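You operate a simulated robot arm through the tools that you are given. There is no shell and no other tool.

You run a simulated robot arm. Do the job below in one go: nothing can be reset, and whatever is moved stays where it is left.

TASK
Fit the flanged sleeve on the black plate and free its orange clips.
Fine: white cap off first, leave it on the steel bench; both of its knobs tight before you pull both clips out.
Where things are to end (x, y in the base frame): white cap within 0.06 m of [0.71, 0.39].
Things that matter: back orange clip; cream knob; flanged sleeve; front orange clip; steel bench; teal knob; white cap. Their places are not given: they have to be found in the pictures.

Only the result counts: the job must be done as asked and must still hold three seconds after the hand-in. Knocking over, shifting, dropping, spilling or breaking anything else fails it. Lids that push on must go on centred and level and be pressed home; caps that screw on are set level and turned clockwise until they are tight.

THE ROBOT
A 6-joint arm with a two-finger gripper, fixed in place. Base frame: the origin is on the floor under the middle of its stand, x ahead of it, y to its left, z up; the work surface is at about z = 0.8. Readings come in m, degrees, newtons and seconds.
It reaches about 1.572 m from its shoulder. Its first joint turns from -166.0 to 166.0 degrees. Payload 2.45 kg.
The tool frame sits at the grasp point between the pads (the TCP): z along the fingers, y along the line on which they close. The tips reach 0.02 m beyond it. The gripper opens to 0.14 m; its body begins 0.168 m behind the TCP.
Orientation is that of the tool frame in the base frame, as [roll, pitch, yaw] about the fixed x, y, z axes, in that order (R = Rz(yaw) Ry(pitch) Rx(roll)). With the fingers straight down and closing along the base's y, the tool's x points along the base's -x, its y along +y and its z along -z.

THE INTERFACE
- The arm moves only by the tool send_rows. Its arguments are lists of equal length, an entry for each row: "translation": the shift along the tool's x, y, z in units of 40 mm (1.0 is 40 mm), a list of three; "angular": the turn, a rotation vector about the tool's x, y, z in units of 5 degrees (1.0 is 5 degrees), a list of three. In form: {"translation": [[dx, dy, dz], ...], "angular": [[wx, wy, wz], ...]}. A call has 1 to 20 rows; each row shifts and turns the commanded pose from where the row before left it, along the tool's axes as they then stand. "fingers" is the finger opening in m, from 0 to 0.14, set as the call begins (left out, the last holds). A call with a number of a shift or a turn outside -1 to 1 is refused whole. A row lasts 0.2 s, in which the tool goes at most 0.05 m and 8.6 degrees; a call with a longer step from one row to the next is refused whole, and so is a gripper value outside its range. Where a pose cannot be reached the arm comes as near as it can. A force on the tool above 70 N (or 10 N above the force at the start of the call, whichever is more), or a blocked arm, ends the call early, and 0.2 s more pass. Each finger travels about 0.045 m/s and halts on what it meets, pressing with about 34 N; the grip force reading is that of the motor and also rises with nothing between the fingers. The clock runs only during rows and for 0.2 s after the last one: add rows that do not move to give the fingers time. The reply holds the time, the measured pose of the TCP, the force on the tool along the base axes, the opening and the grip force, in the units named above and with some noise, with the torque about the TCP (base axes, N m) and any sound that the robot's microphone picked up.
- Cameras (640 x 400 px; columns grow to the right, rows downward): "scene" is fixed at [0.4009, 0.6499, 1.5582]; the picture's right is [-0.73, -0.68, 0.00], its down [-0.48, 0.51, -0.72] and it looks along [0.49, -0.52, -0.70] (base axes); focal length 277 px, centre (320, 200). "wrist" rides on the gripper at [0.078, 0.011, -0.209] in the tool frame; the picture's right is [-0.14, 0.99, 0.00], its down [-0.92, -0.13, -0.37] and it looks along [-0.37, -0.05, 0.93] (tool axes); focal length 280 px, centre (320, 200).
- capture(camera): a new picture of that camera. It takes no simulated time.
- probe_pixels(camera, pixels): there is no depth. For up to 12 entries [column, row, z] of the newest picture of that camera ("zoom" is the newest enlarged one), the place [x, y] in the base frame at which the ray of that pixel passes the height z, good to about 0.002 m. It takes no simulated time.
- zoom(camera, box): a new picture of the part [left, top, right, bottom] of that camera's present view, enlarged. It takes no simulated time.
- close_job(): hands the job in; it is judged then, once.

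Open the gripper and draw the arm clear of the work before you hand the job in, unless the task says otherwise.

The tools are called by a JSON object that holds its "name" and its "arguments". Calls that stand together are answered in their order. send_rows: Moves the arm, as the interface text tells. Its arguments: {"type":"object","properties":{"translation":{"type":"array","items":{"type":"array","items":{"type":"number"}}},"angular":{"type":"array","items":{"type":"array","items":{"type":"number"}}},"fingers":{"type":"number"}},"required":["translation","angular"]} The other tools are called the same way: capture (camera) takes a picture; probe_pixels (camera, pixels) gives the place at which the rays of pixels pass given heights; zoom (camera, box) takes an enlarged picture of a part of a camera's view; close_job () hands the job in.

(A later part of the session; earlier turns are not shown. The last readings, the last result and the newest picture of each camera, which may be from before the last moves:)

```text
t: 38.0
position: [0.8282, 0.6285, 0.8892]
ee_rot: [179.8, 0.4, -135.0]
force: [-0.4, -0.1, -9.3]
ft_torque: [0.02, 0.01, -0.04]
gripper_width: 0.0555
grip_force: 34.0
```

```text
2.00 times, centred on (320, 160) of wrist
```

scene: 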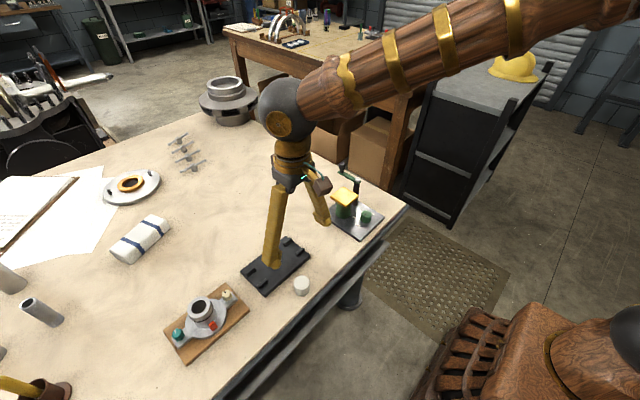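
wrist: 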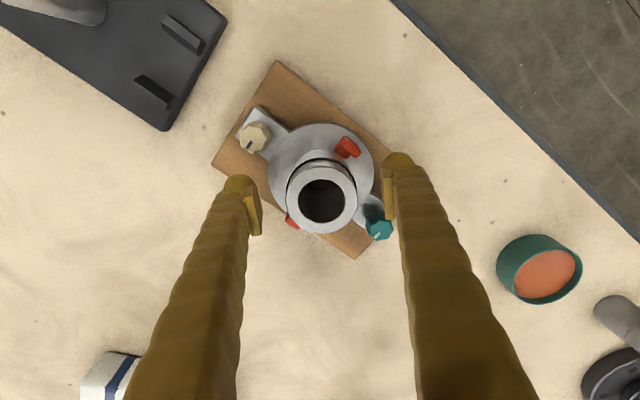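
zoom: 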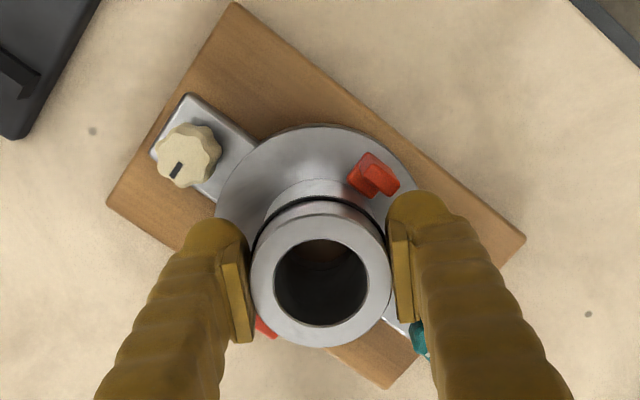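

The sleeve is lifted (9.3 N weight, no torque) and the board stays put. I raise it to about z=0.995 to clear the post.

{"name": "send_rows", "arguments": {"translation": [[0, 0, -0.4], [0, 0, -0.5], [0, 0, -0.6], [0, 0, -0.6], [0, 0, -0.55], [0, 0, 0]], "angular": [[0, 0, 0], [0, 0, 0], [0, 0, 0], [0, 0, 0], [0, 0, 0], [0, 0, 0]]}}

{"name": "capture", "arguments": {"camera": "wrist"}}

{"name": "capture", "arguments": {"camera": "scene"}}

```text
t: 39.4
position: [0.8291, 0.6294, 0.9955]
ee_rot: [179.7, 0.4, -134.9]
force: [1.0, 0.3, -9.8]
ft_torque: [-0.02, 0.04, 0.02]
gripper_width: 0.0553
grip_force: 34.7
```

```text
taken
```

wrist: 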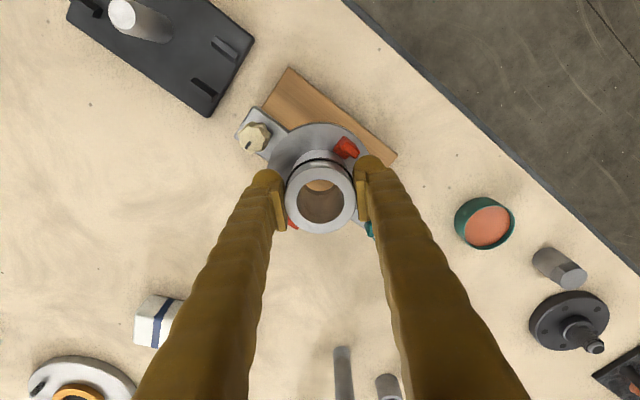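

```text
taken
```

scene: 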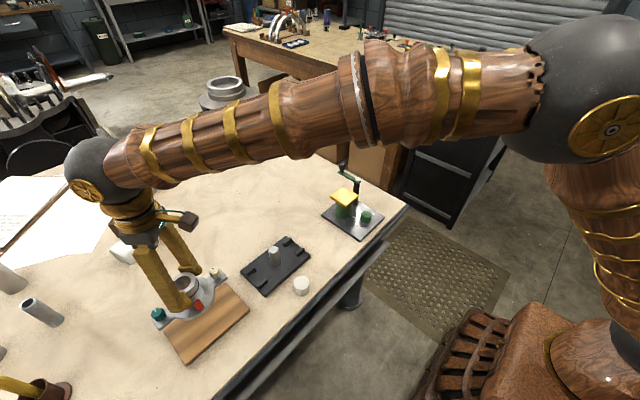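

The sleeve hangs level. I move half way toward the plate and measure the post and brackets from the wrist camera.

{"name": "send_rows", "arguments": {"translation": [[0.5, -0.5, 0], [0.6, -0.6, 0], [0.6, -0.6, 0], [0.42, -0.42, 0], [0, 0, 0]], "angular": [[0, 0, 0], [0, 0, 0], [0, 0, 0], [0, 0, 0], [0, 0, 0]]}}

{"name": "capture", "arguments": {"camera": "wrist"}}

{"name": "zoom", "arguments": {"camera": "wrist", "box": [130, 0, 330, 160]}}

```text
t: 40.6
position: [0.8282, 0.5097, 0.9922]
ee_rot: [179.8, 0.4, -134.8]
force: [-0.3, 0.7, -8.5]
ft_torque: [0.0, 0.01, -0.03]
gripper_width: 0.0554
grip_force: 34.2
```

```text
taken
```

wrist: 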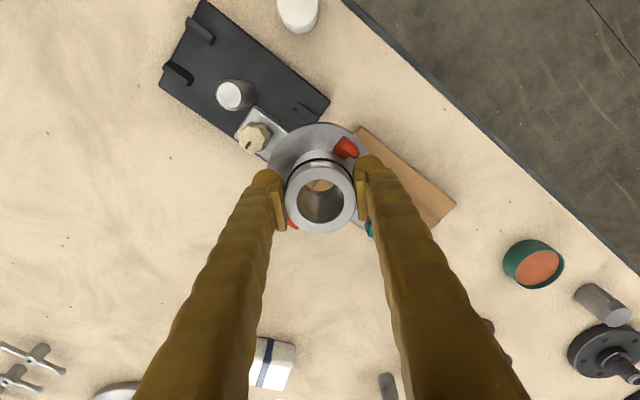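

```text
2.50 times, centred on (230, 80) of wrist
```

zoom: 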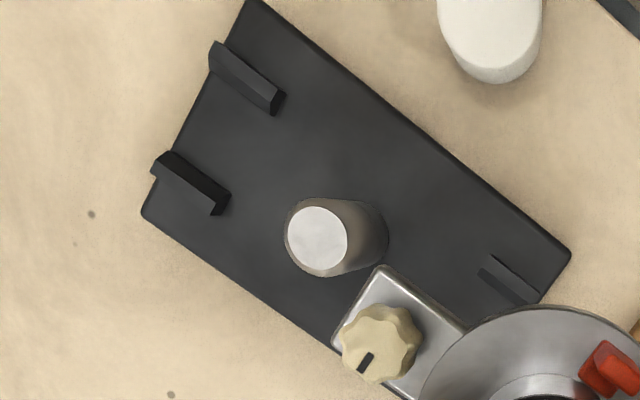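

I probe the post top, post base, brackets and the hub rim centre.

{"name": "probe_pixels", "arguments": {"camera": "zoom", "pixels": [[316, 238, 0.885], [316, 238, 0.88], [316, 238, 0.875], [352, 234, 0.818], [155, 173, 0.83], [212, 215, 0.83], [230, 197, 0.83], [211, 68, 0.83], [274, 116, 0.83], [285, 95, 0.83], [477, 272, 0.818], [541, 298, 0.83]]}}

{"name": "probe_pixels", "arguments": {"camera": "wrist", "pixels": [[321, 197, 1.003], [285, 197, 1.003], [357, 197, 1.003], [253, 136, 0.972], [235, 90, 0.818]]}}

```text
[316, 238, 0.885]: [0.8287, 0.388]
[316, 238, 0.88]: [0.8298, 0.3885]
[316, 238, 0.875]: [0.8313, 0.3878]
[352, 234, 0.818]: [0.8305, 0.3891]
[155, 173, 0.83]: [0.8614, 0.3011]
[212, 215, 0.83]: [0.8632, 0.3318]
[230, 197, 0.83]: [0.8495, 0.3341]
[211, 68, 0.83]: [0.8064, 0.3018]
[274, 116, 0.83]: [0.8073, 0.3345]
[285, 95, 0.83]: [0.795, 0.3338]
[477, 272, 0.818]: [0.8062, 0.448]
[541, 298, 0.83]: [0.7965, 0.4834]
```

```text
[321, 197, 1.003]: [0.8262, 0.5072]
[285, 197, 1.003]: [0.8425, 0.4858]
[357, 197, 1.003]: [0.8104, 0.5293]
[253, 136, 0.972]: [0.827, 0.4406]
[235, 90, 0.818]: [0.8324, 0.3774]
```

Post axis is ≈(0.830, 0.3905) and the bracket gaps are ≈0.042 m wide centred at x≈0.828, versus ears of 0.032 m. I carry the sleeve over the post.

{"name": "send_rows", "arguments": {"translation": [[0.5, -0.51, 0], [0.6, -0.616, 0], [0.6, -0.616, 0], [0.37, -0.384, 0], [0, 0, 0], [0, 0, 0]], "angular": [[0, 0, 0], [0, 0, 0], [0, 0, 0], [0, 0, 0], [0, 0, 0], [0, 0, 0]]}}

{"name": "capture", "arguments": {"camera": "wrist"}}

{"name": "zoom", "arguments": {"camera": "wrist", "box": [200, 60, 440, 260]}}

{"name": "zoom", "arguments": {"camera": "scene", "box": [205, 180, 345, 310]}}

```text
t: 42.0
position: [0.8295, 0.3923, 0.9926]
ee_rot: [179.8, 0.4, -134.9]
force: [-0.2, -0.2, -10.8]
ft_torque: [-0.02, -0.03, 0.0]
gripper_width: 0.0553
grip_force: 33.7
```

```text
taken
```

wrist: 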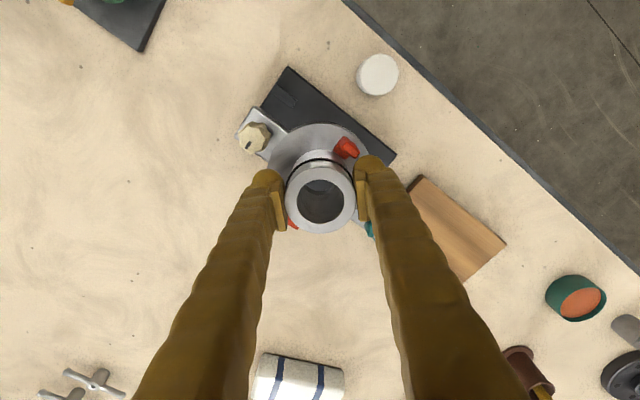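

```text
2.00 times, centred on (320, 160) of wrist
```

zoom: 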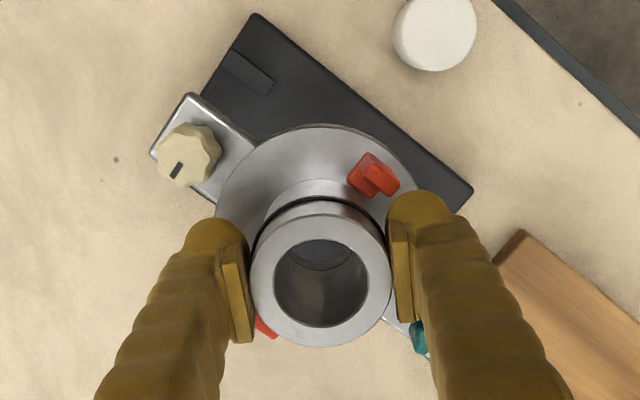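

```text
3.08 times, centred on (275, 245) of scene
```

zoom: 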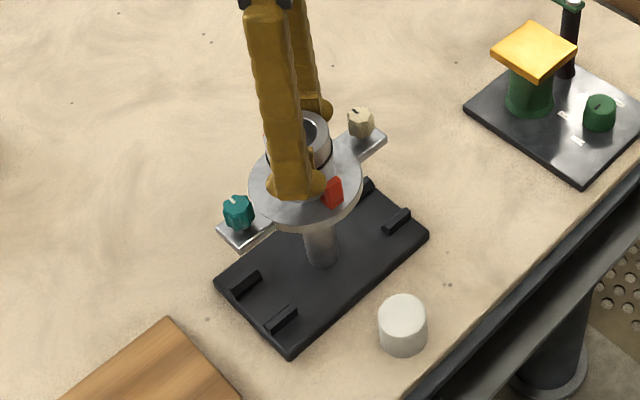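

The sleeve hangs over the post. I probe the visible plate corners and the hub rim in the wrist zoom to verify relative alignment.

{"name": "zoom", "arguments": {"camera": "wrist", "box": [200, 60, 440, 260]}}

{"name": "probe_pixels", "arguments": {"camera": "zoom", "pixels": [[256, 14, 0.815], [473, 189, 0.815], [321, 274, 1.003], [250, 274, 1.003], [391, 274, 1.003], [191, 93, 0.948], [152, 153, 0.948]]}}

{"name": "zoom", "arguments": {"camera": "wrist", "box": [270, 150, 370, 240]}}

```text
2.00 times, centred on (320, 160) of wrist
```

zoom: 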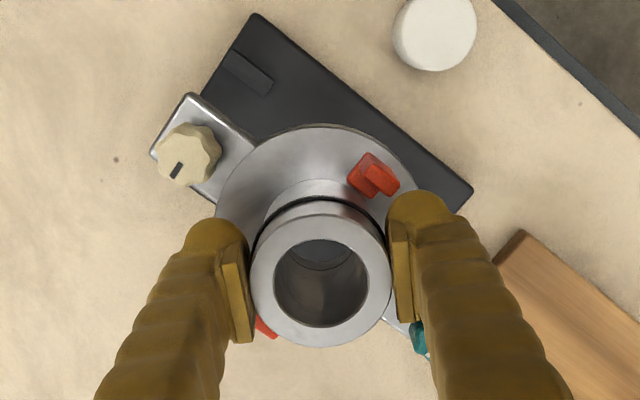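

```text
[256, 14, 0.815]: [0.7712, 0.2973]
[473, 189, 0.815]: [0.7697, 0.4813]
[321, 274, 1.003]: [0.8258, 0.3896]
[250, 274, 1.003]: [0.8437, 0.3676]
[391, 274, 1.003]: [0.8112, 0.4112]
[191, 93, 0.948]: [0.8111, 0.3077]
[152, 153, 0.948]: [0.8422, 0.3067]
```

```text
4.44 times, centred on (320, 195) of wrist
```

zoom: 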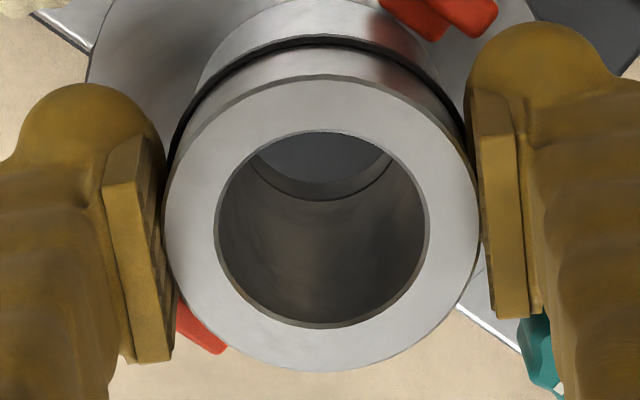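

Plate centre appears about 1.5–2 mm further in +x than the hub. I shift +x by 1.5 mm and descend to just above the post top, then look through the bore.

{"name": "send_rows", "arguments": {"translation": [[-0.027, -0.027, 0.2], [0, 0, 0.3], [0, 0, 0.2], [0, 0, 0]], "angular": [[0, 0, 0], [0, 0, 0], [0, 0, 0], [0, 0, 0]]}}

{"name": "zoom", "arguments": {"camera": "wrist", "box": [270, 150, 370, 240]}}

{"name": "zoom", "arguments": {"camera": "scene", "box": [225, 200, 325, 300]}}

```text
t: 43.0
position: [0.8322, 0.3903, 0.9657]
ee_rot: [179.6, 0.3, -135.1]
force: [-0.1, 0.8, -9.9]
ft_torque: [0.0, 0.02, 0.01]
gripper_width: 0.0553
grip_force: 34.0
```

```text
4.44 times, centred on (320, 195) of wrist
```

zoom: 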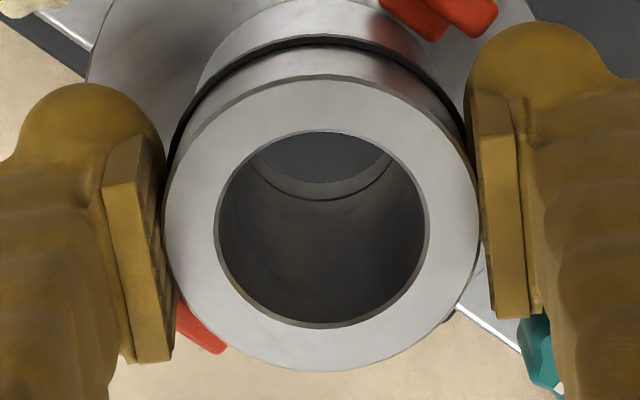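

```text
4.00 times, centred on (275, 250) of scene
```

zoom: 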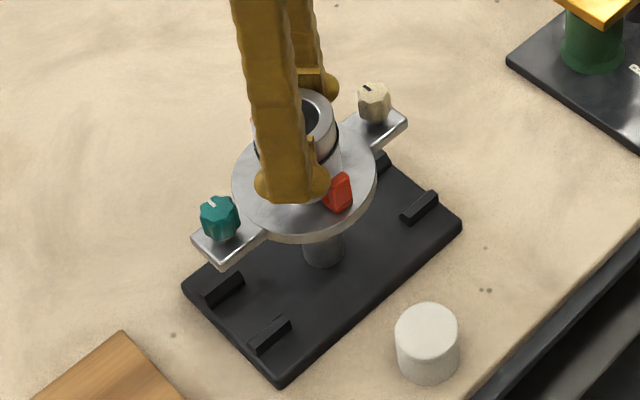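

I enlarge the bore opening to look for the post top through it.

{"name": "zoom", "arguments": {"camera": "wrist", "box": [300, 175, 344, 205]}}

```text
13.33 times, centred on (322, 190) of wrist
```

zoom: 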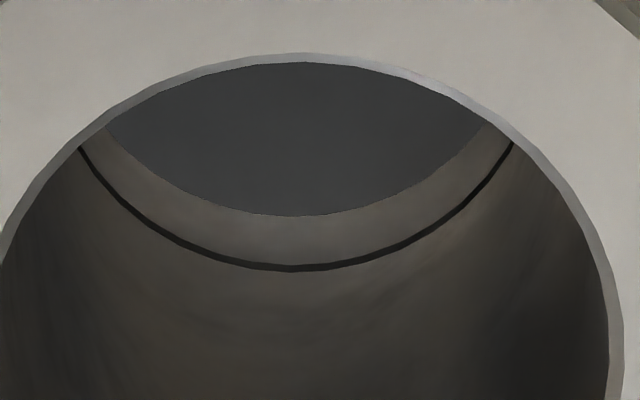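

The bore shows a uniform grey patch, so I can't yet tell the post edge. I compare flange and post axis more precisely in an enlarged scene view.

{"name": "zoom", "arguments": {"camera": "scene", "box": [245, 220, 305, 270]}}

```text
8.00 times, centred on (275, 245) of scene
```

zoom: 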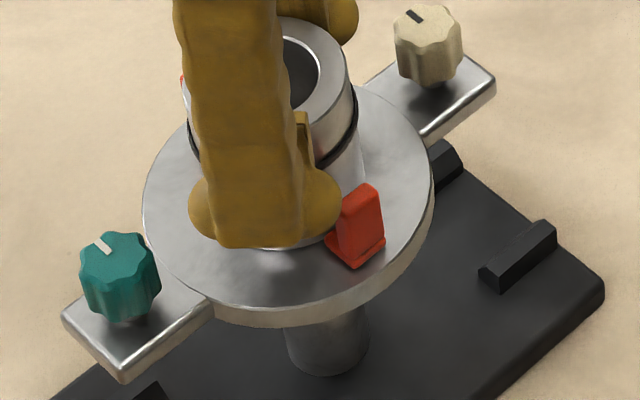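

I probe the flange centre (271.1,245.6) at likely heights and the post base centre (275.9,263.4).

{"name": "probe_pixels", "arguments": {"camera": "scene", "pixels": [[271.06, 245.6, 0.91], [271.06, 245.6, 0.915], [271.06, 245.6, 0.92], [271.06, 245.6, 0.925], [275.9, 263.4, 0.815], [275.9, 263.4, 0.82]]}}

{"name": "probe_pixels", "arguments": {"camera": "zoom", "pixels": [[288.5, 205, 0.915], [288.5, 205, 0.92], [327, 347, 0.818], [142, 205, 0.92], [435, 205, 0.92]]}}

```text
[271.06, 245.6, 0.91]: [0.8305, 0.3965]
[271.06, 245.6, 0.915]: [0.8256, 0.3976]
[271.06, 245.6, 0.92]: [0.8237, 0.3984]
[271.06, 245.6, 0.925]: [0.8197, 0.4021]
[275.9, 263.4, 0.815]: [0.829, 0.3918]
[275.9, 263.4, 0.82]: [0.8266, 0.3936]
```

```text
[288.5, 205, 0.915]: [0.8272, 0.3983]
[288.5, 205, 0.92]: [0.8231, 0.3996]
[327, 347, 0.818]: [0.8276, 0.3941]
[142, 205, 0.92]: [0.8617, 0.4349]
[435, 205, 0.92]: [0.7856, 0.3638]
```

I fit the flange circle properly by probing several points on its top edge and the post base outline.

{"name": "probe_pixels", "arguments": {"camera": "zoom", "pixels": [[142, 205, 0.92], [160, 255, 0.92], [285, 308, 0.92], [355, 295, 0.92], [418, 240, 0.92], [434, 185, 0.92], [375, 92, 0.92], [286, 352, 0.818], [369, 352, 0.818], [327, 376, 0.818], [62, 315, 0.915], [495, 85, 0.915]]}}

```text
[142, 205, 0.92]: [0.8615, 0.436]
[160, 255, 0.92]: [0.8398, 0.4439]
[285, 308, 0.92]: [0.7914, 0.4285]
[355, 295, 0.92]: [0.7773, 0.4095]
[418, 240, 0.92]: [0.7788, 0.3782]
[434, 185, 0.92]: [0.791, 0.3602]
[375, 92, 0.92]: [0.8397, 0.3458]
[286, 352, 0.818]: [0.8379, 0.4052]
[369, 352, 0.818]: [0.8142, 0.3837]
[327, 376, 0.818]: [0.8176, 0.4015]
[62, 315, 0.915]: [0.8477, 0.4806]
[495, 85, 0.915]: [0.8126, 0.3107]
```

Flange centre (≈0.829, 0.3945) and post base (≈0.829, 0.394) agree in the same camera. I lower slowly over the post top watching the force.

{"name": "send_rows", "arguments": {"translation": [[0, 0, 0.06], [0, 0, 0.06], [0, 0, 0.06], [0, 0, 0.06], [0, 0, 0.06], [0, 0, 0.06], [0, 0, 0.06], [0, 0, 0.06], [0, 0, 0]], "angular": [[0, 0, 0], [0, 0, 0], [0, 0, 0], [0, 0, 0], [0, 0, 0], [0, 0, 0], [0, 0, 0], [0, 0, 0], [0, 0, 0]]}}

{"name": "zoom", "arguments": {"camera": "wrist", "box": [270, 150, 370, 240]}}

{"name": "zoom", "arguments": {"camera": "scene", "box": [235, 220, 305, 285]}}

```text
t: 45.0
position: [0.8323, 0.3902, 0.9463]
ee_rot: [179.7, 0.4, -134.9]
force: [-10.6, -3.6, 6.2]
ft_torque: [-0.32, 0.89, 0.03]
gripper_width: 0.0555
grip_force: 33.6
```

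```text
4.44 times, centred on (320, 195) of wrist
```

zoom: 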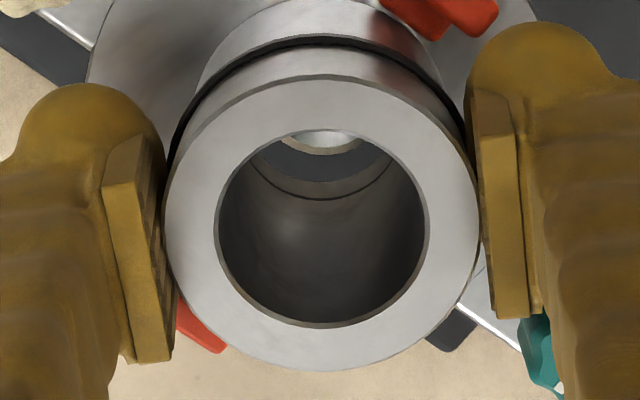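

```text
6.15 times, centred on (270, 252) of scene
```

zoom: 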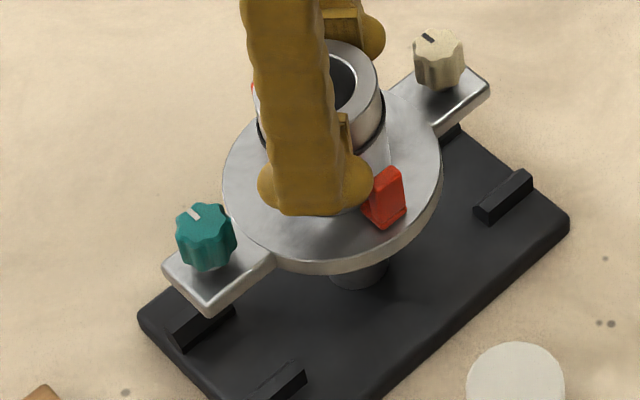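

Contact on the −x side of the bore: net force ≈(−10.6, −3.6, +16), so the sleeve sits too far toward +x. I raise 8 mm, shift −x 3 mm and −y 1 mm.

{"name": "send_rows", "arguments": {"translation": [[0, 0, -0.1], [0, 0, -0.1], [0.071, 0.035, 0], [0, 0, 0]], "angular": [[0, 0, 0], [0, 0, 0], [0, 0, 0], [0, 0, 0]]}}

{"name": "zoom", "arguments": {"camera": "wrist", "box": [270, 150, 370, 240]}}

{"name": "zoom", "arguments": {"camera": "scene", "box": [235, 220, 305, 285]}}

```text
t: 46.0
position: [0.8284, 0.3892, 0.9542]
ee_rot: [179.6, 0.4, -135.0]
force: [0.7, -0.4, -9.9]
ft_torque: [-0.06, 0.04, -0.01]
gripper_width: 0.0553
grip_force: 34.1
```

```text
4.44 times, centred on (320, 195) of wrist
```

zoom: 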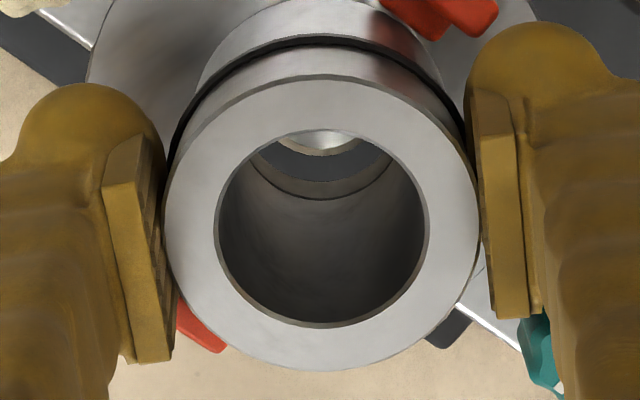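

```text
6.15 times, centred on (270, 252) of scene
```

zoom: 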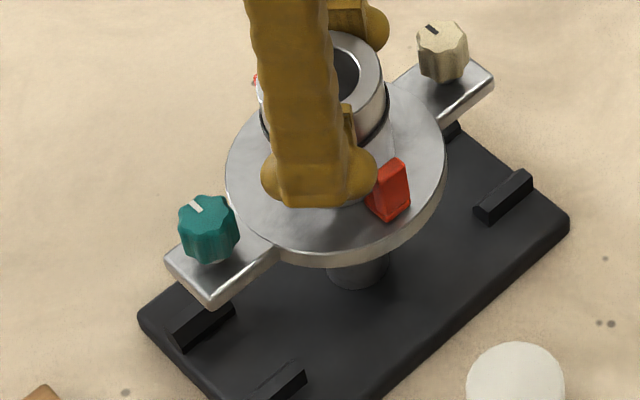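

The force is back to just the weight. I lower again in small steps to test the new alignment.

{"name": "send_rows", "arguments": {"translation": [[0, 0, 0.05], [0, 0, 0.05], [0, 0, 0.05], [0, 0, 0.05], [0, 0, 0.05], [0, 0, 0]], "angular": [[0, 0, 0], [0, 0, 0], [0, 0, 0], [0, 0, 0], [0, 0, 0], [0, 0, 0]]}}

{"name": "zoom", "arguments": {"camera": "wrist", "box": [270, 150, 370, 240]}}

```text
t: 47.4
position: [0.8285, 0.3894, 0.9442]
ee_rot: [179.6, 0.4, -134.9]
force: [0.4, -0.1, -9.8]
ft_torque: [-0.01, -0.01, 0.0]
gripper_width: 0.0554
grip_force: 34.1
```

```text
4.44 times, centred on (320, 195) of wrist
```

zoom: 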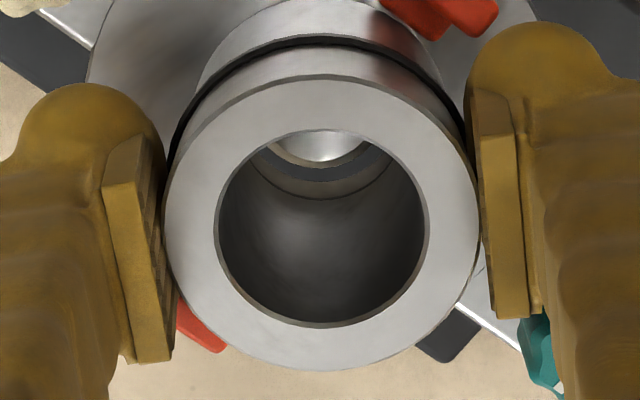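

No contact now, and the post is visible centred inside the bore. I continue lowering in 3 mm steps.

{"name": "send_rows", "arguments": {"translation": [[0, 0, 0.075], [0, 0, 0.075], [0, 0, 0.075], [0, 0, 0.075], [0, 0, 0.075], [0, 0, 0.075], [0, 0, 0.075], [0, 0, 0.075], [0, 0, 0.075], [0, 0, 0.075], [0, 0, 0]], "angular": [[0, 0, 0], [0, 0, 0], [0, 0, 0], [0, 0, 0], [0, 0, 0], [0, 0, 0], [0, 0, 0], [0, 0, 0], [0, 0, 0], [0, 0, 0], [0, 0, 0]]}}

{"name": "zoom", "arguments": {"camera": "wrist", "box": [200, 60, 440, 260]}}

{"name": "zoom", "arguments": {"camera": "scene", "box": [235, 220, 305, 285]}}

```text
t: 49.8
position: [0.8286, 0.3904, 0.9125]
ee_rot: [179.7, 0.4, -135.0]
force: [-0.8, 0.3, -10.7]
ft_torque: [0.02, 0.0, -0.02]
gripper_width: 0.0554
grip_force: 33.9
```

```text
2.00 times, centred on (320, 160) of wrist
```

zoom: 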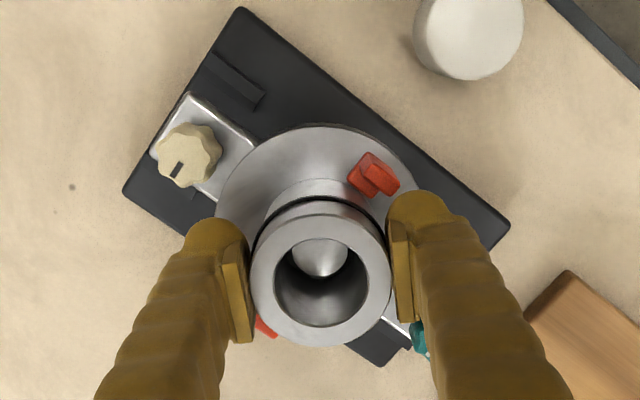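

```text
6.15 times, centred on (270, 252) of scene
```

zoom: 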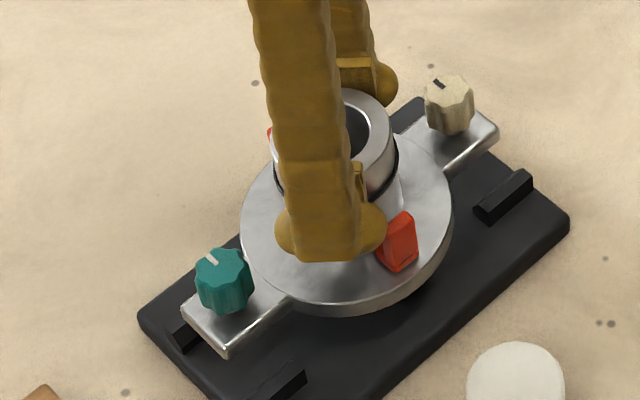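

The post slides up inside the bore with no contact force. I keep lowering, in smaller steps near the brackets.

{"name": "send_rows", "arguments": {"translation": [[0, 0, 0.05], [0, 0, 0.05], [0, 0, 0.05], [0, 0, 0.05], [0, 0, 0.05], [0, 0, 0.05], [0, 0, 0.05], [0, 0, 0]], "angular": [[0, 0, 0], [0, 0, 0], [0, 0, 0], [0, 0, 0], [0, 0, 0], [0, 0, 0], [0, 0, 0], [0, 0, 0]]}}

{"name": "zoom", "arguments": {"camera": "wrist", "box": [200, 60, 440, 260]}}

{"name": "zoom", "arguments": {"camera": "scene", "box": [235, 220, 305, 285]}}

```text
t: 51.6
position: [0.8293, 0.3898, 0.9003]
ee_rot: [179.8, 0.3, -135.0]
force: [0.0, 0.1, -10.7]
ft_torque: [0.01, 0.01, 0.0]
gripper_width: 0.0553
grip_force: 33.5
```

```text
2.00 times, centred on (320, 160) of wrist
```

zoom: 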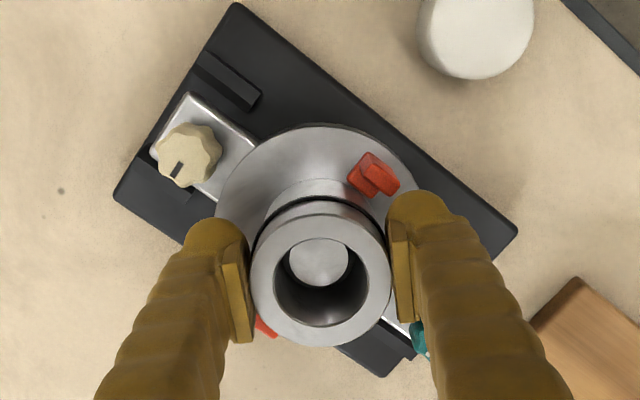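

```text
6.15 times, centred on (270, 252) of scene
```

zoom: 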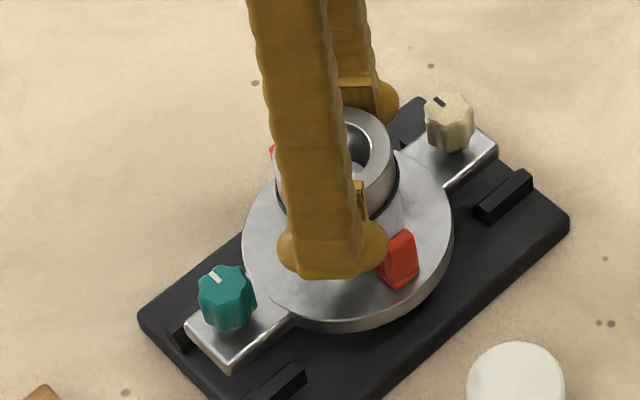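

Ears are settling between the brackets; still no contact. I continue down in ~1 mm steps.

{"name": "send_rows", "arguments": {"translation": [[0, 0, 0.03], [0, 0, 0.03], [0, 0, 0.03], [0, 0, 0.03], [0, 0, 0.03], [0, 0, 0.03], [0, 0, 0.03], [0, 0, 0.03], [0, 0, 0]], "angular": [[0, 0, 0], [0, 0, 0], [0, 0, 0], [0, 0, 0], [0, 0, 0], [0, 0, 0], [0, 0, 0], [0, 0, 0], [0, 0, 0]]}}

{"name": "zoom", "arguments": {"camera": "scene", "box": [235, 220, 305, 285]}}

```text
t: 53.6
position: [0.8293, 0.3905, 0.8914]
ee_rot: [179.7, 0.4, -134.9]
force: [0.9, -0.9, -9.9]
ft_torque: [-0.01, 0.04, -0.01]
gripper_width: 0.0551
grip_force: 34.1
```

```text
6.15 times, centred on (270, 252) of scene
```

zoom: 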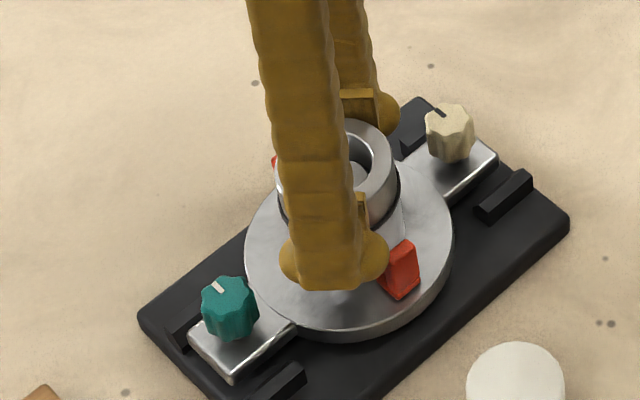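

Still only the weight at z=0.8914. I go on in 1 mm steps to find the seat.

{"name": "send_rows", "arguments": {"translation": [[0, 0, 0.025], [0, 0, 0.025], [0, 0, 0.025], [0, 0, 0.025], [0, 0, 0]], "angular": [[0, 0, 0], [0, 0, 0], [0, 0, 0], [0, 0, 0], [0, 0, 0]]}}

{"name": "zoom", "arguments": {"camera": "scene", "box": [235, 220, 305, 285]}}

```text
t: 54.8
position: [0.8294, 0.391, 0.8864]
ee_rot: [179.7, 0.4, -134.9]
force: [-0.3, 0.2, -9.2]
ft_torque: [0.01, 0.01, 0.0]
gripper_width: 0.0551
grip_force: 34.4
```

```text
6.15 times, centred on (270, 252) of scene
```

zoom: 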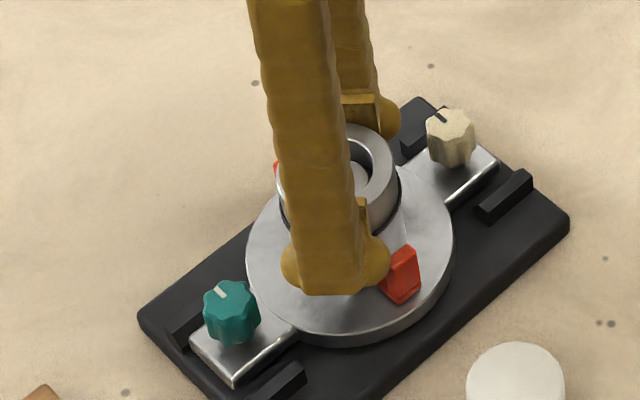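

Still free at z=0.8864; I continue in 1 mm steps.

{"name": "send_rows", "arguments": {"translation": [[0, 0, 0.025], [0, 0, 0.025], [0, 0, 0.025], [0, 0, 0.025], [0, 0, 0]], "angular": [[0, 0, 0], [0, 0, 0], [0, 0, 0], [0, 0, 0], [0, 0, 0]]}}

{"name": "zoom", "arguments": {"camera": "scene", "box": [235, 220, 305, 285]}}

```text
t: 56.0
position: [0.8299, 0.3887, 0.8835]
ee_rot: [179.7, 0.4, -134.8]
force: [0.0, 0.1, -10.7]
ft_torque: [0.0, 0.04, -0.02]
gripper_width: 0.0553
grip_force: 33.8
```

```text
6.15 times, centred on (270, 252) of scene
```

zoom: 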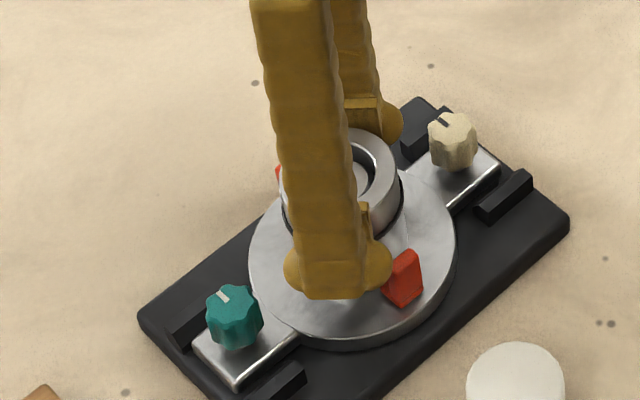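

Still hanging free; I continue with sub-millimetre steps.

{"name": "send_rows", "arguments": {"translation": [[0, 0, 0.02], [0, 0, 0.02], [0, 0, 0.02], [0, 0, 0]], "angular": [[0, 0, 0], [0, 0, 0], [0, 0, 0], [0, 0, 0]]}}

```text
t: 57.0
position: [0.8288, 0.3901, 0.8815]
ee_rot: [179.8, 0.4, -135.0]
force: [-1.9, -5.0, 9.3]
ft_torque: [-0.16, -0.87, -0.17]
gripper_width: 0.0552
grip_force: 34.0
```

Net +19 N with the torque indicating the flange's back edge touches the plate (slight tool tilt); it is seated to within a fraction of a millimetre. I check the view, then release.

{"name": "send_rows", "arguments": {"translation": [[0, 0, 0], [0, 0, 0], [0, 0, 0], [0, 0, 0], [0, 0, 0]], "angular": [[0, 0, 0], [0, 0, 0], [0, 0, 0], [0, 0, 0], [0, 0, 0]], "fingers": 0.1}}

{"name": "zoom", "arguments": {"camera": "scene", "box": [235, 220, 305, 285]}}

{"name": "capture", "arguments": {"camera": "wrist"}}

```text
t: 58.2
position: [0.829, 0.3903, 0.8811]
ee_rot: [179.7, 0.3, -135.1]
force: [-0.4, 0.5, -0.8]
ft_torque: [0.02, 0.0, 0.03]
gripper_width: 0.0998
grip_force: 0.0
```

```text
6.15 times, centred on (270, 252) of scene
```

zoom: 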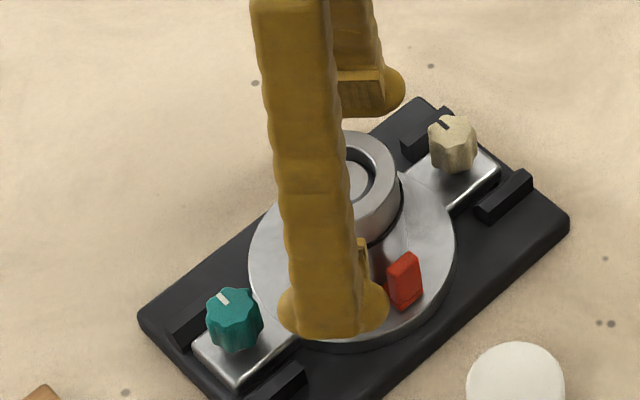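

```text
taken
```

wrist: 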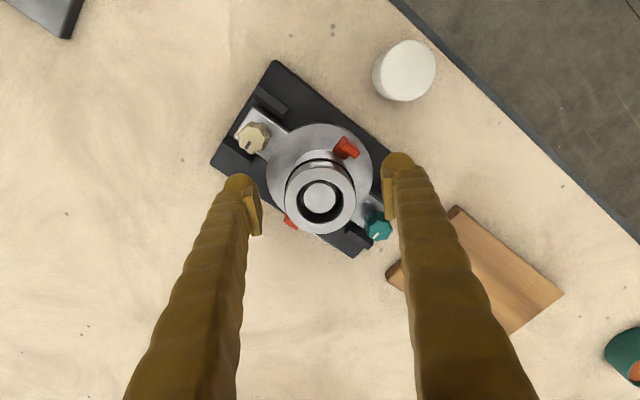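

The sleeve rests on the plate with the post in its bore and ears between the brackets. I lift off, and go for a low side view to measure the heights of knobs, clips and flange.

{"name": "send_rows", "arguments": {"translation": [[0, 0, -0.3], [0, 0, -0.5], [0, 0, -0.8], [0, 0, -0.8], [0, 0, -0.6], [0, 0, 0], [0, 0, 0], [0, 0, 0], [0, 0, 0], [0, 0, 0], [0, 0, 0], [0, 0, 0], [0, 0, 0], [0, 0, 0], [0, 0, 0]], "angular": [[0, 0, 0], [0, 0, 0], [0, 0, 0], [0, 0, 0], [0, 0, 0], [0, 0, 1], [0, 0, 1], [0, 0, 1], [0, 0, 1], [0, 0, 1], [0, 0, 1], [0, 0, 1], [0, 0, 1], [0, 0, 1], [0, 0, 0]], "fingers": 0.14}}

{"name": "capture", "arguments": {"camera": "wrist"}}

{"name": "zoom", "arguments": {"camera": "scene", "box": [235, 220, 305, 285]}}

```text
t: 61.4
position: [0.8284, 0.3891, 0.9992]
ee_rot: [179.5, 0.1, -180.0]
force: [0.1, 0.2, 0.0]
ft_torque: [-0.04, -0.03, 0.01]
gripper_width: 0.14
grip_force: 0.1
```

```text
taken
```

wrist: 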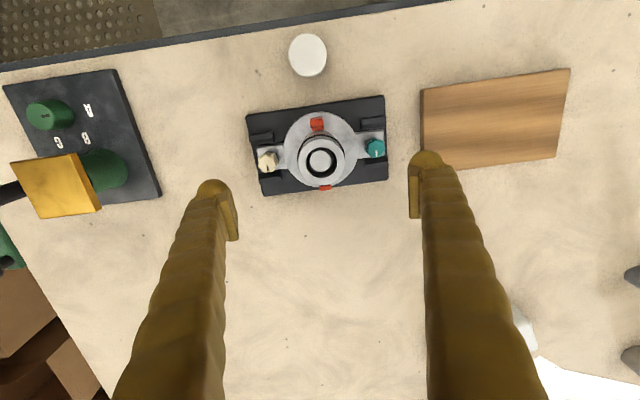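

```text
6.15 times, centred on (270, 252) of scene
```

zoom: 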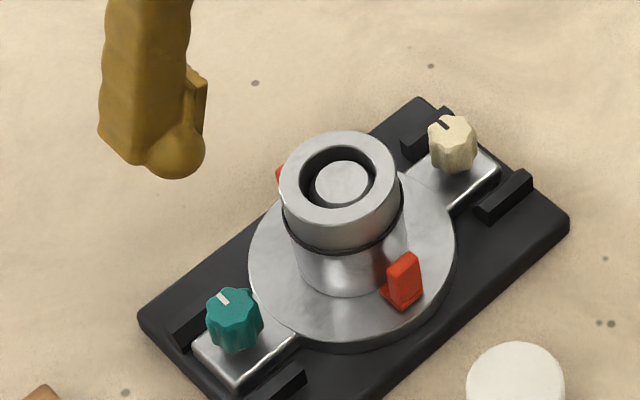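

The sleeve is seated cleanly. I move in front and tilt 60° for a low profile view.

{"name": "send_rows", "arguments": {"translation": [[0.7, 0, 0.2], [0.8, 0, 0.3], [0.7, 0, 0.4], [0, 0, 0], [0, 0, 0], [0, 0, 0], [0, 0, 0], [0, 0, 0], [0, 0, 0], [0, 0, 0], [0, 0, 0], [0, 0, 0], [0, 0, 0], [0, 0, 0], [0, 0, 0], [0, 0, 0]], "angular": [[0, 0, 0], [0, 0, 0], [0, 0, 0], [0, -1, 0], [0, -1, 0], [0, -1, 0], [0, -1, 0], [0, -1, 0], [0, -1, 0], [0, -1, 0], [0, -1, 0], [0, -1, 0], [0, -1, 0], [0, -1, 0], [0, -1, 0], [0, 0, 0]]}}

{"name": "capture", "arguments": {"camera": "wrist"}}

{"name": "capture", "arguments": {"camera": "scene"}}

```text
t: 64.8
position: [0.7411, 0.3894, 0.9638]
ee_rot: [179.1, 60.3, 179.2]
force: [0.0, 0.3, -0.4]
ft_torque: [0.0, 0.0, 0.01]
gripper_width: 0.1399
grip_force: 0.0
```

```text
taken
```

wrist: 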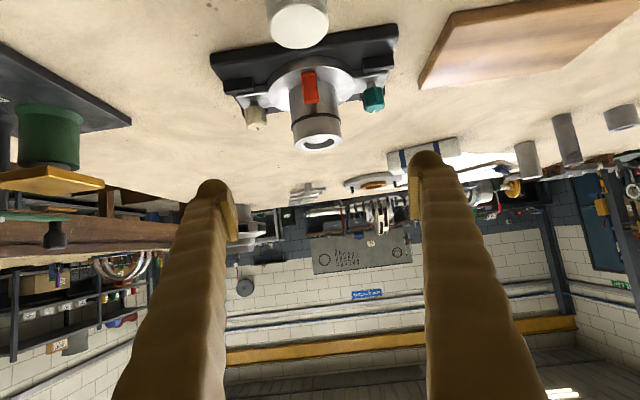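

```text
taken
```

scene: 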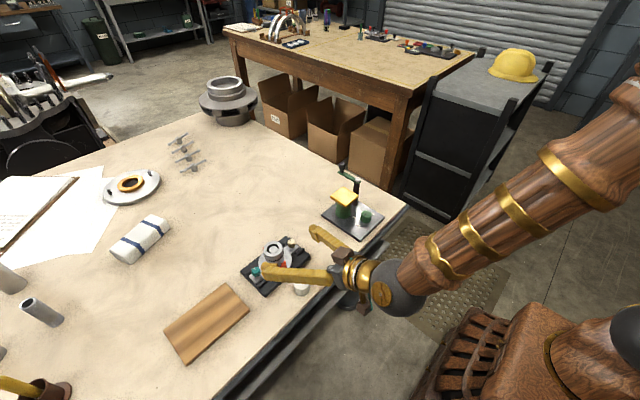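

The side view is available; I zoom in on the sleeve and knobs around (310,100).

{"name": "zoom", "arguments": {"camera": "wrist", "box": [205, 20, 405, 160]}}

{"name": "zoom", "arguments": {"camera": "wrist", "box": [205, 70, 285, 135]}}

{"name": "zoom", "arguments": {"camera": "wrist", "box": [330, 50, 410, 115]}}

{"name": "zoom", "arguments": {"camera": "wrist", "box": [270, 55, 360, 130]}}

```text
2.86 times, centred on (305, 90) of wrist
```

zoom: 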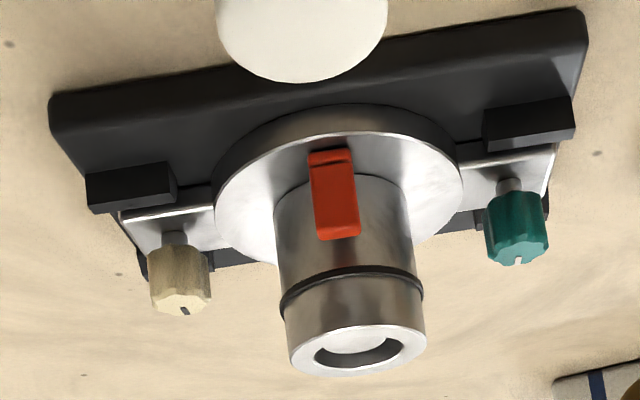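

```text
6.15 times, centred on (245, 102) of wrist
```

zoom: 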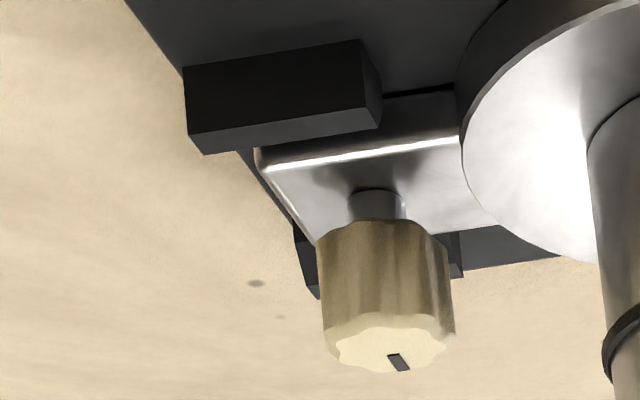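

```text
6.15 times, centred on (370, 82) of wrist
```

zoom: 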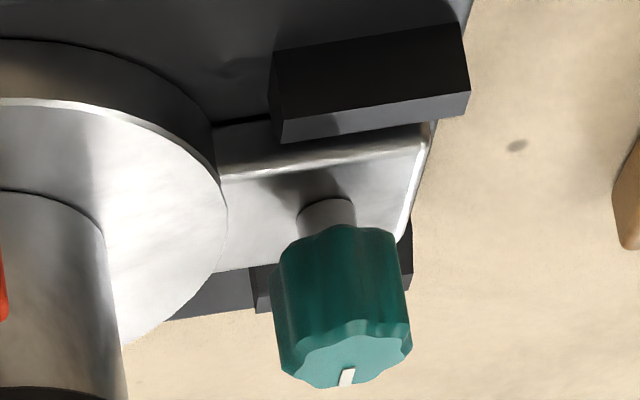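

```text
5.33 times, centred on (315, 92) of wrist
```

zoom: 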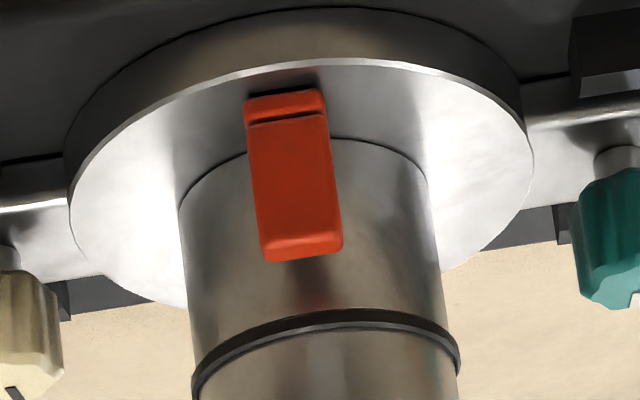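

I probe heights: knob top, knob underside, stem foot, flange edge, clip top and hub top at candidate z values.

{"name": "probe_pixels", "arguments": {"camera": "wrist", "pixels": [[256.4, 125.3, 0.86], [256.4, 125.3, 0.865], [256.4, 125.3, 0.87], [253.9, 107, 0.84], [253.9, 107, 0.845], [253.9, 101.2, 0.83], [253.9, 101.2, 0.835], [318, 142, 0.89], [318, 142, 0.895], [251.5, 93.9, 0.83], [251.5, 93.9, 0.825], [251.5, 93.9, 0.835]]}}

{"name": "probe_pixels", "arguments": {"camera": "wrist", "pixels": [[311, 71.5, 0.83], [311, 71.5, 0.835], [311, 71.5, 0.84], [311, 102, 0.86], [311, 102, 0.865], [311, 102, 0.87], [308, 74.5, 0.84], [375, 109, 0.86], [375, 109, 0.865], [236, 94, 0.83], [236, 94, 0.835], [236, 94, 0.84]]}}

```text
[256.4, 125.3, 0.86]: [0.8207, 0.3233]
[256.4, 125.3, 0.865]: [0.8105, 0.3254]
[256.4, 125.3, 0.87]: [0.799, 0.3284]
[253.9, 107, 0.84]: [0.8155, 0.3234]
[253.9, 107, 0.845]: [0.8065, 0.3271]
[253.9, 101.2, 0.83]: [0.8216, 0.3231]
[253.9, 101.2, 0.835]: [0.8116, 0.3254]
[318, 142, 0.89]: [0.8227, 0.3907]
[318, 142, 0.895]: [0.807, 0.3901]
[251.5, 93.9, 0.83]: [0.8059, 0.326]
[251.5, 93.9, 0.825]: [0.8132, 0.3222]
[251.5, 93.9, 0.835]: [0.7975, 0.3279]
```

```text
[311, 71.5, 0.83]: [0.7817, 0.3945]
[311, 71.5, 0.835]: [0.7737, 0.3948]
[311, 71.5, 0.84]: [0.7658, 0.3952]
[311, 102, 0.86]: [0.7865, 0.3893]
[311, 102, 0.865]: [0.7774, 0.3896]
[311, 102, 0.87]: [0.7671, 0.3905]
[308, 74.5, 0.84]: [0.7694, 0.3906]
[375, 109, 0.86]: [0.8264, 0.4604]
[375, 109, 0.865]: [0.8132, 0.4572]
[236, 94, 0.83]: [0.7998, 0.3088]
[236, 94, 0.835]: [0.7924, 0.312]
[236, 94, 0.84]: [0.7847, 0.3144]
```

Heights: bracket and flange tops ≈0.833, ear top ≈0.826, knobs ≈0.833–0.857, clip tops ≈0.860, hub top ≈0.889. I untilt, move above the cream knob and yaw to start a clockwise turn.

{"name": "send_rows", "arguments": {"translation": [[0, 0, 0], [0, 0, 0], [0, 0, 0], [0, 0, 0], [0, 0, 0], [0, 0, 0], [0, 0, 0], [0, 0, 0], [0, 0, 0], [0, 0, 0], [0, 0, 0], [0, 0, 0], [-0.72, -0.55, 0], [-0.72, -0.55, 0], [-0.72, -0.55, 0], [0, 0, 0]], "angular": [[0, 1, 0], [0, 1, 0], [0, 1, 0], [0, 1, 0], [0, 1, 0], [0, 1, 0], [0, 1, 0], [0, 1, 0], [0, 1, 0], [0, 1, 0], [0, 1, 0], [0, 1, 0], [0, 0, 0], [0, 0, 0], [0, 0, 0], [0, 0, 0]]}}

{"name": "send_rows", "arguments": {"translation": [[0, 0, 0], [0, 0, 0], [0, 0, 0], [0, 0, 0], [0, 0, 0], [0, 0, 0], [0, 0, 0], [0, 0, 0], [0, 0, 0], [0, 0, 0]], "angular": [[0, 0, 1], [0, 0, 1], [0, 0, 1], [0, 0, 1], [0, 0, 1], [0, 0, 1], [0, 0, 1], [0, 0, 1], [0, 0, 1], [0, 0, 0]]}}

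{"name": "capture", "arguments": {"camera": "wrist"}}

```text
t: 68.2
position: [0.8291, 0.3241, 0.9637]
ee_rot: [179.5, 0.1, -180.0]
force: [-0.1, -0.5, 0.5]
ft_torque: [0.0, 0.03, 0.01]
gripper_width: 0.1403
grip_force: 0.1
```

```text
t: 70.4
position: [0.8284, 0.3237, 0.9645]
ee_rot: [179.5, -0.4, 135.0]
force: [0.3, -0.1, -0.1]
ft_torque: [-0.02, -0.02, 0.02]
gripper_width: 0.1397
grip_force: 0.1
```

```text
taken
```

wrist: 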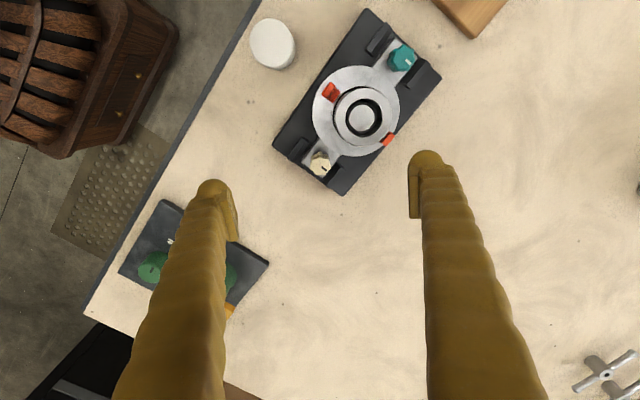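

The cream knob is at about (320,162). I zoom and probe its centre.

{"name": "zoom", "arguments": {"camera": "wrist", "box": [270, 90, 410, 200]}}

{"name": "probe_pixels", "arguments": {"camera": "wrist", "pixels": [[320, 164, 0.857], [402, 58, 0.857], [361, 117, 0.889]]}}

```text
3.64 times, centred on (340, 145) of wrist
```

zoom: 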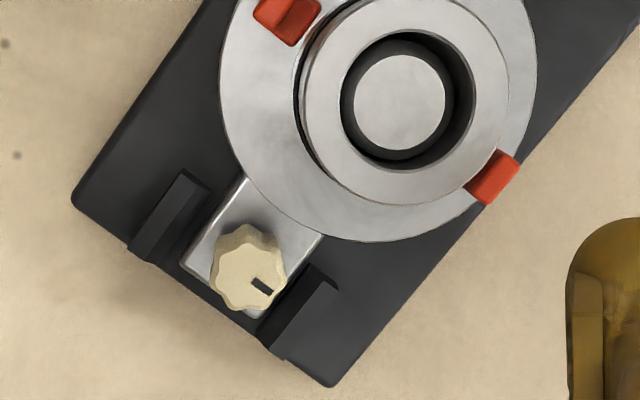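

```text
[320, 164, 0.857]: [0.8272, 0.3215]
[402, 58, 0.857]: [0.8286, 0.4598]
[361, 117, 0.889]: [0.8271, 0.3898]
```

I probe the knob's outline in the zoom for its true centre.

{"name": "probe_pixels", "arguments": {"camera": "zoom", "pixels": [[247, 277, 0.857], [209, 277, 0.857], [286, 277, 0.857], [247, 240, 0.857], [247, 313, 0.857], [400, 102, 0.884], [398, 100, 0.889]]}}

```text
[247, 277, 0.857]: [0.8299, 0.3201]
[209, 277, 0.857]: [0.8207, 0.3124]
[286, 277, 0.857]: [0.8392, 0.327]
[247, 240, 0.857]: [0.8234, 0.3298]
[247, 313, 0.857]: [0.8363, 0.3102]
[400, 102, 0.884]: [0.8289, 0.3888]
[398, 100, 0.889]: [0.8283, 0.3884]
```

The cream knob centre is ≈(0.829, 0.3228), Ø≈0.024. I narrow the fingers to 0.05 m and descend to z≈0.875 to check clearance.

{"name": "send_rows", "arguments": {"translation": [[-0.026, 0, 0], [0, 0, 0], [0, 0, 0], [0, 0, 0], [0, 0, 0], [0, 0, 0.5], [0, 0, 0.6], [0, 0, 0.6], [0, 0, 0.5], [0, 0, 0]], "angular": [[0, 0, 0], [0, 0, 0], [0, 0, 0], [0, 0, 0], [0, 0, 0], [0, 0, 0], [0, 0, 0], [0, 0, 0], [0, 0, 0], [0, 0, 0]], "fingers": 0.05}}

{"name": "capture", "arguments": {"camera": "wrist"}}

{"name": "zoom", "arguments": {"camera": "scene", "box": [235, 200, 325, 285]}}

```text
t: 72.6
position: [0.8293, 0.3237, 0.8772]
ee_rot: [179.5, -0.3, 135.1]
force: [0.3, 0.1, 1.3]
ft_torque: [-0.01, 0.02, -0.04]
gripper_width: 0.0501
grip_force: 0.2
```

```text
taken
```

wrist: 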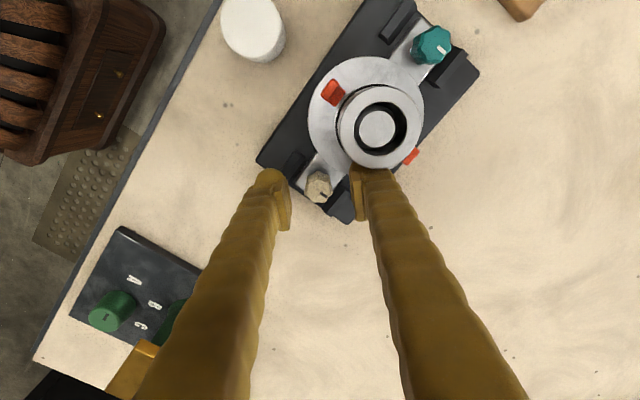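

```text
4.71 times, centred on (280, 242) of scene
```

zoom: 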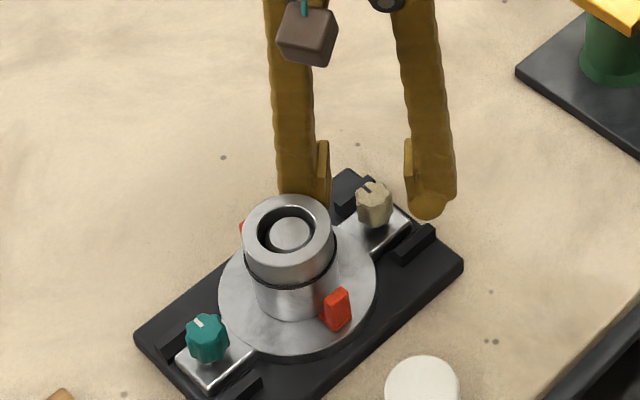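

The fingers straddle the cream knob; I check the right finger's clearance to the hub.

{"name": "zoom", "arguments": {"camera": "wrist", "box": [240, 130, 440, 250]}}

```text
3.20 times, centred on (340, 190) of wrist
```

zoom: 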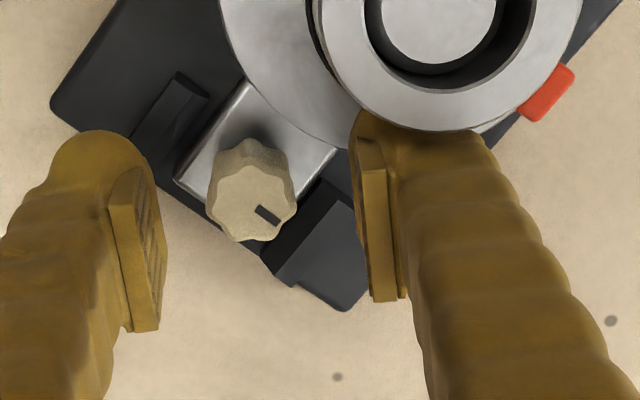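

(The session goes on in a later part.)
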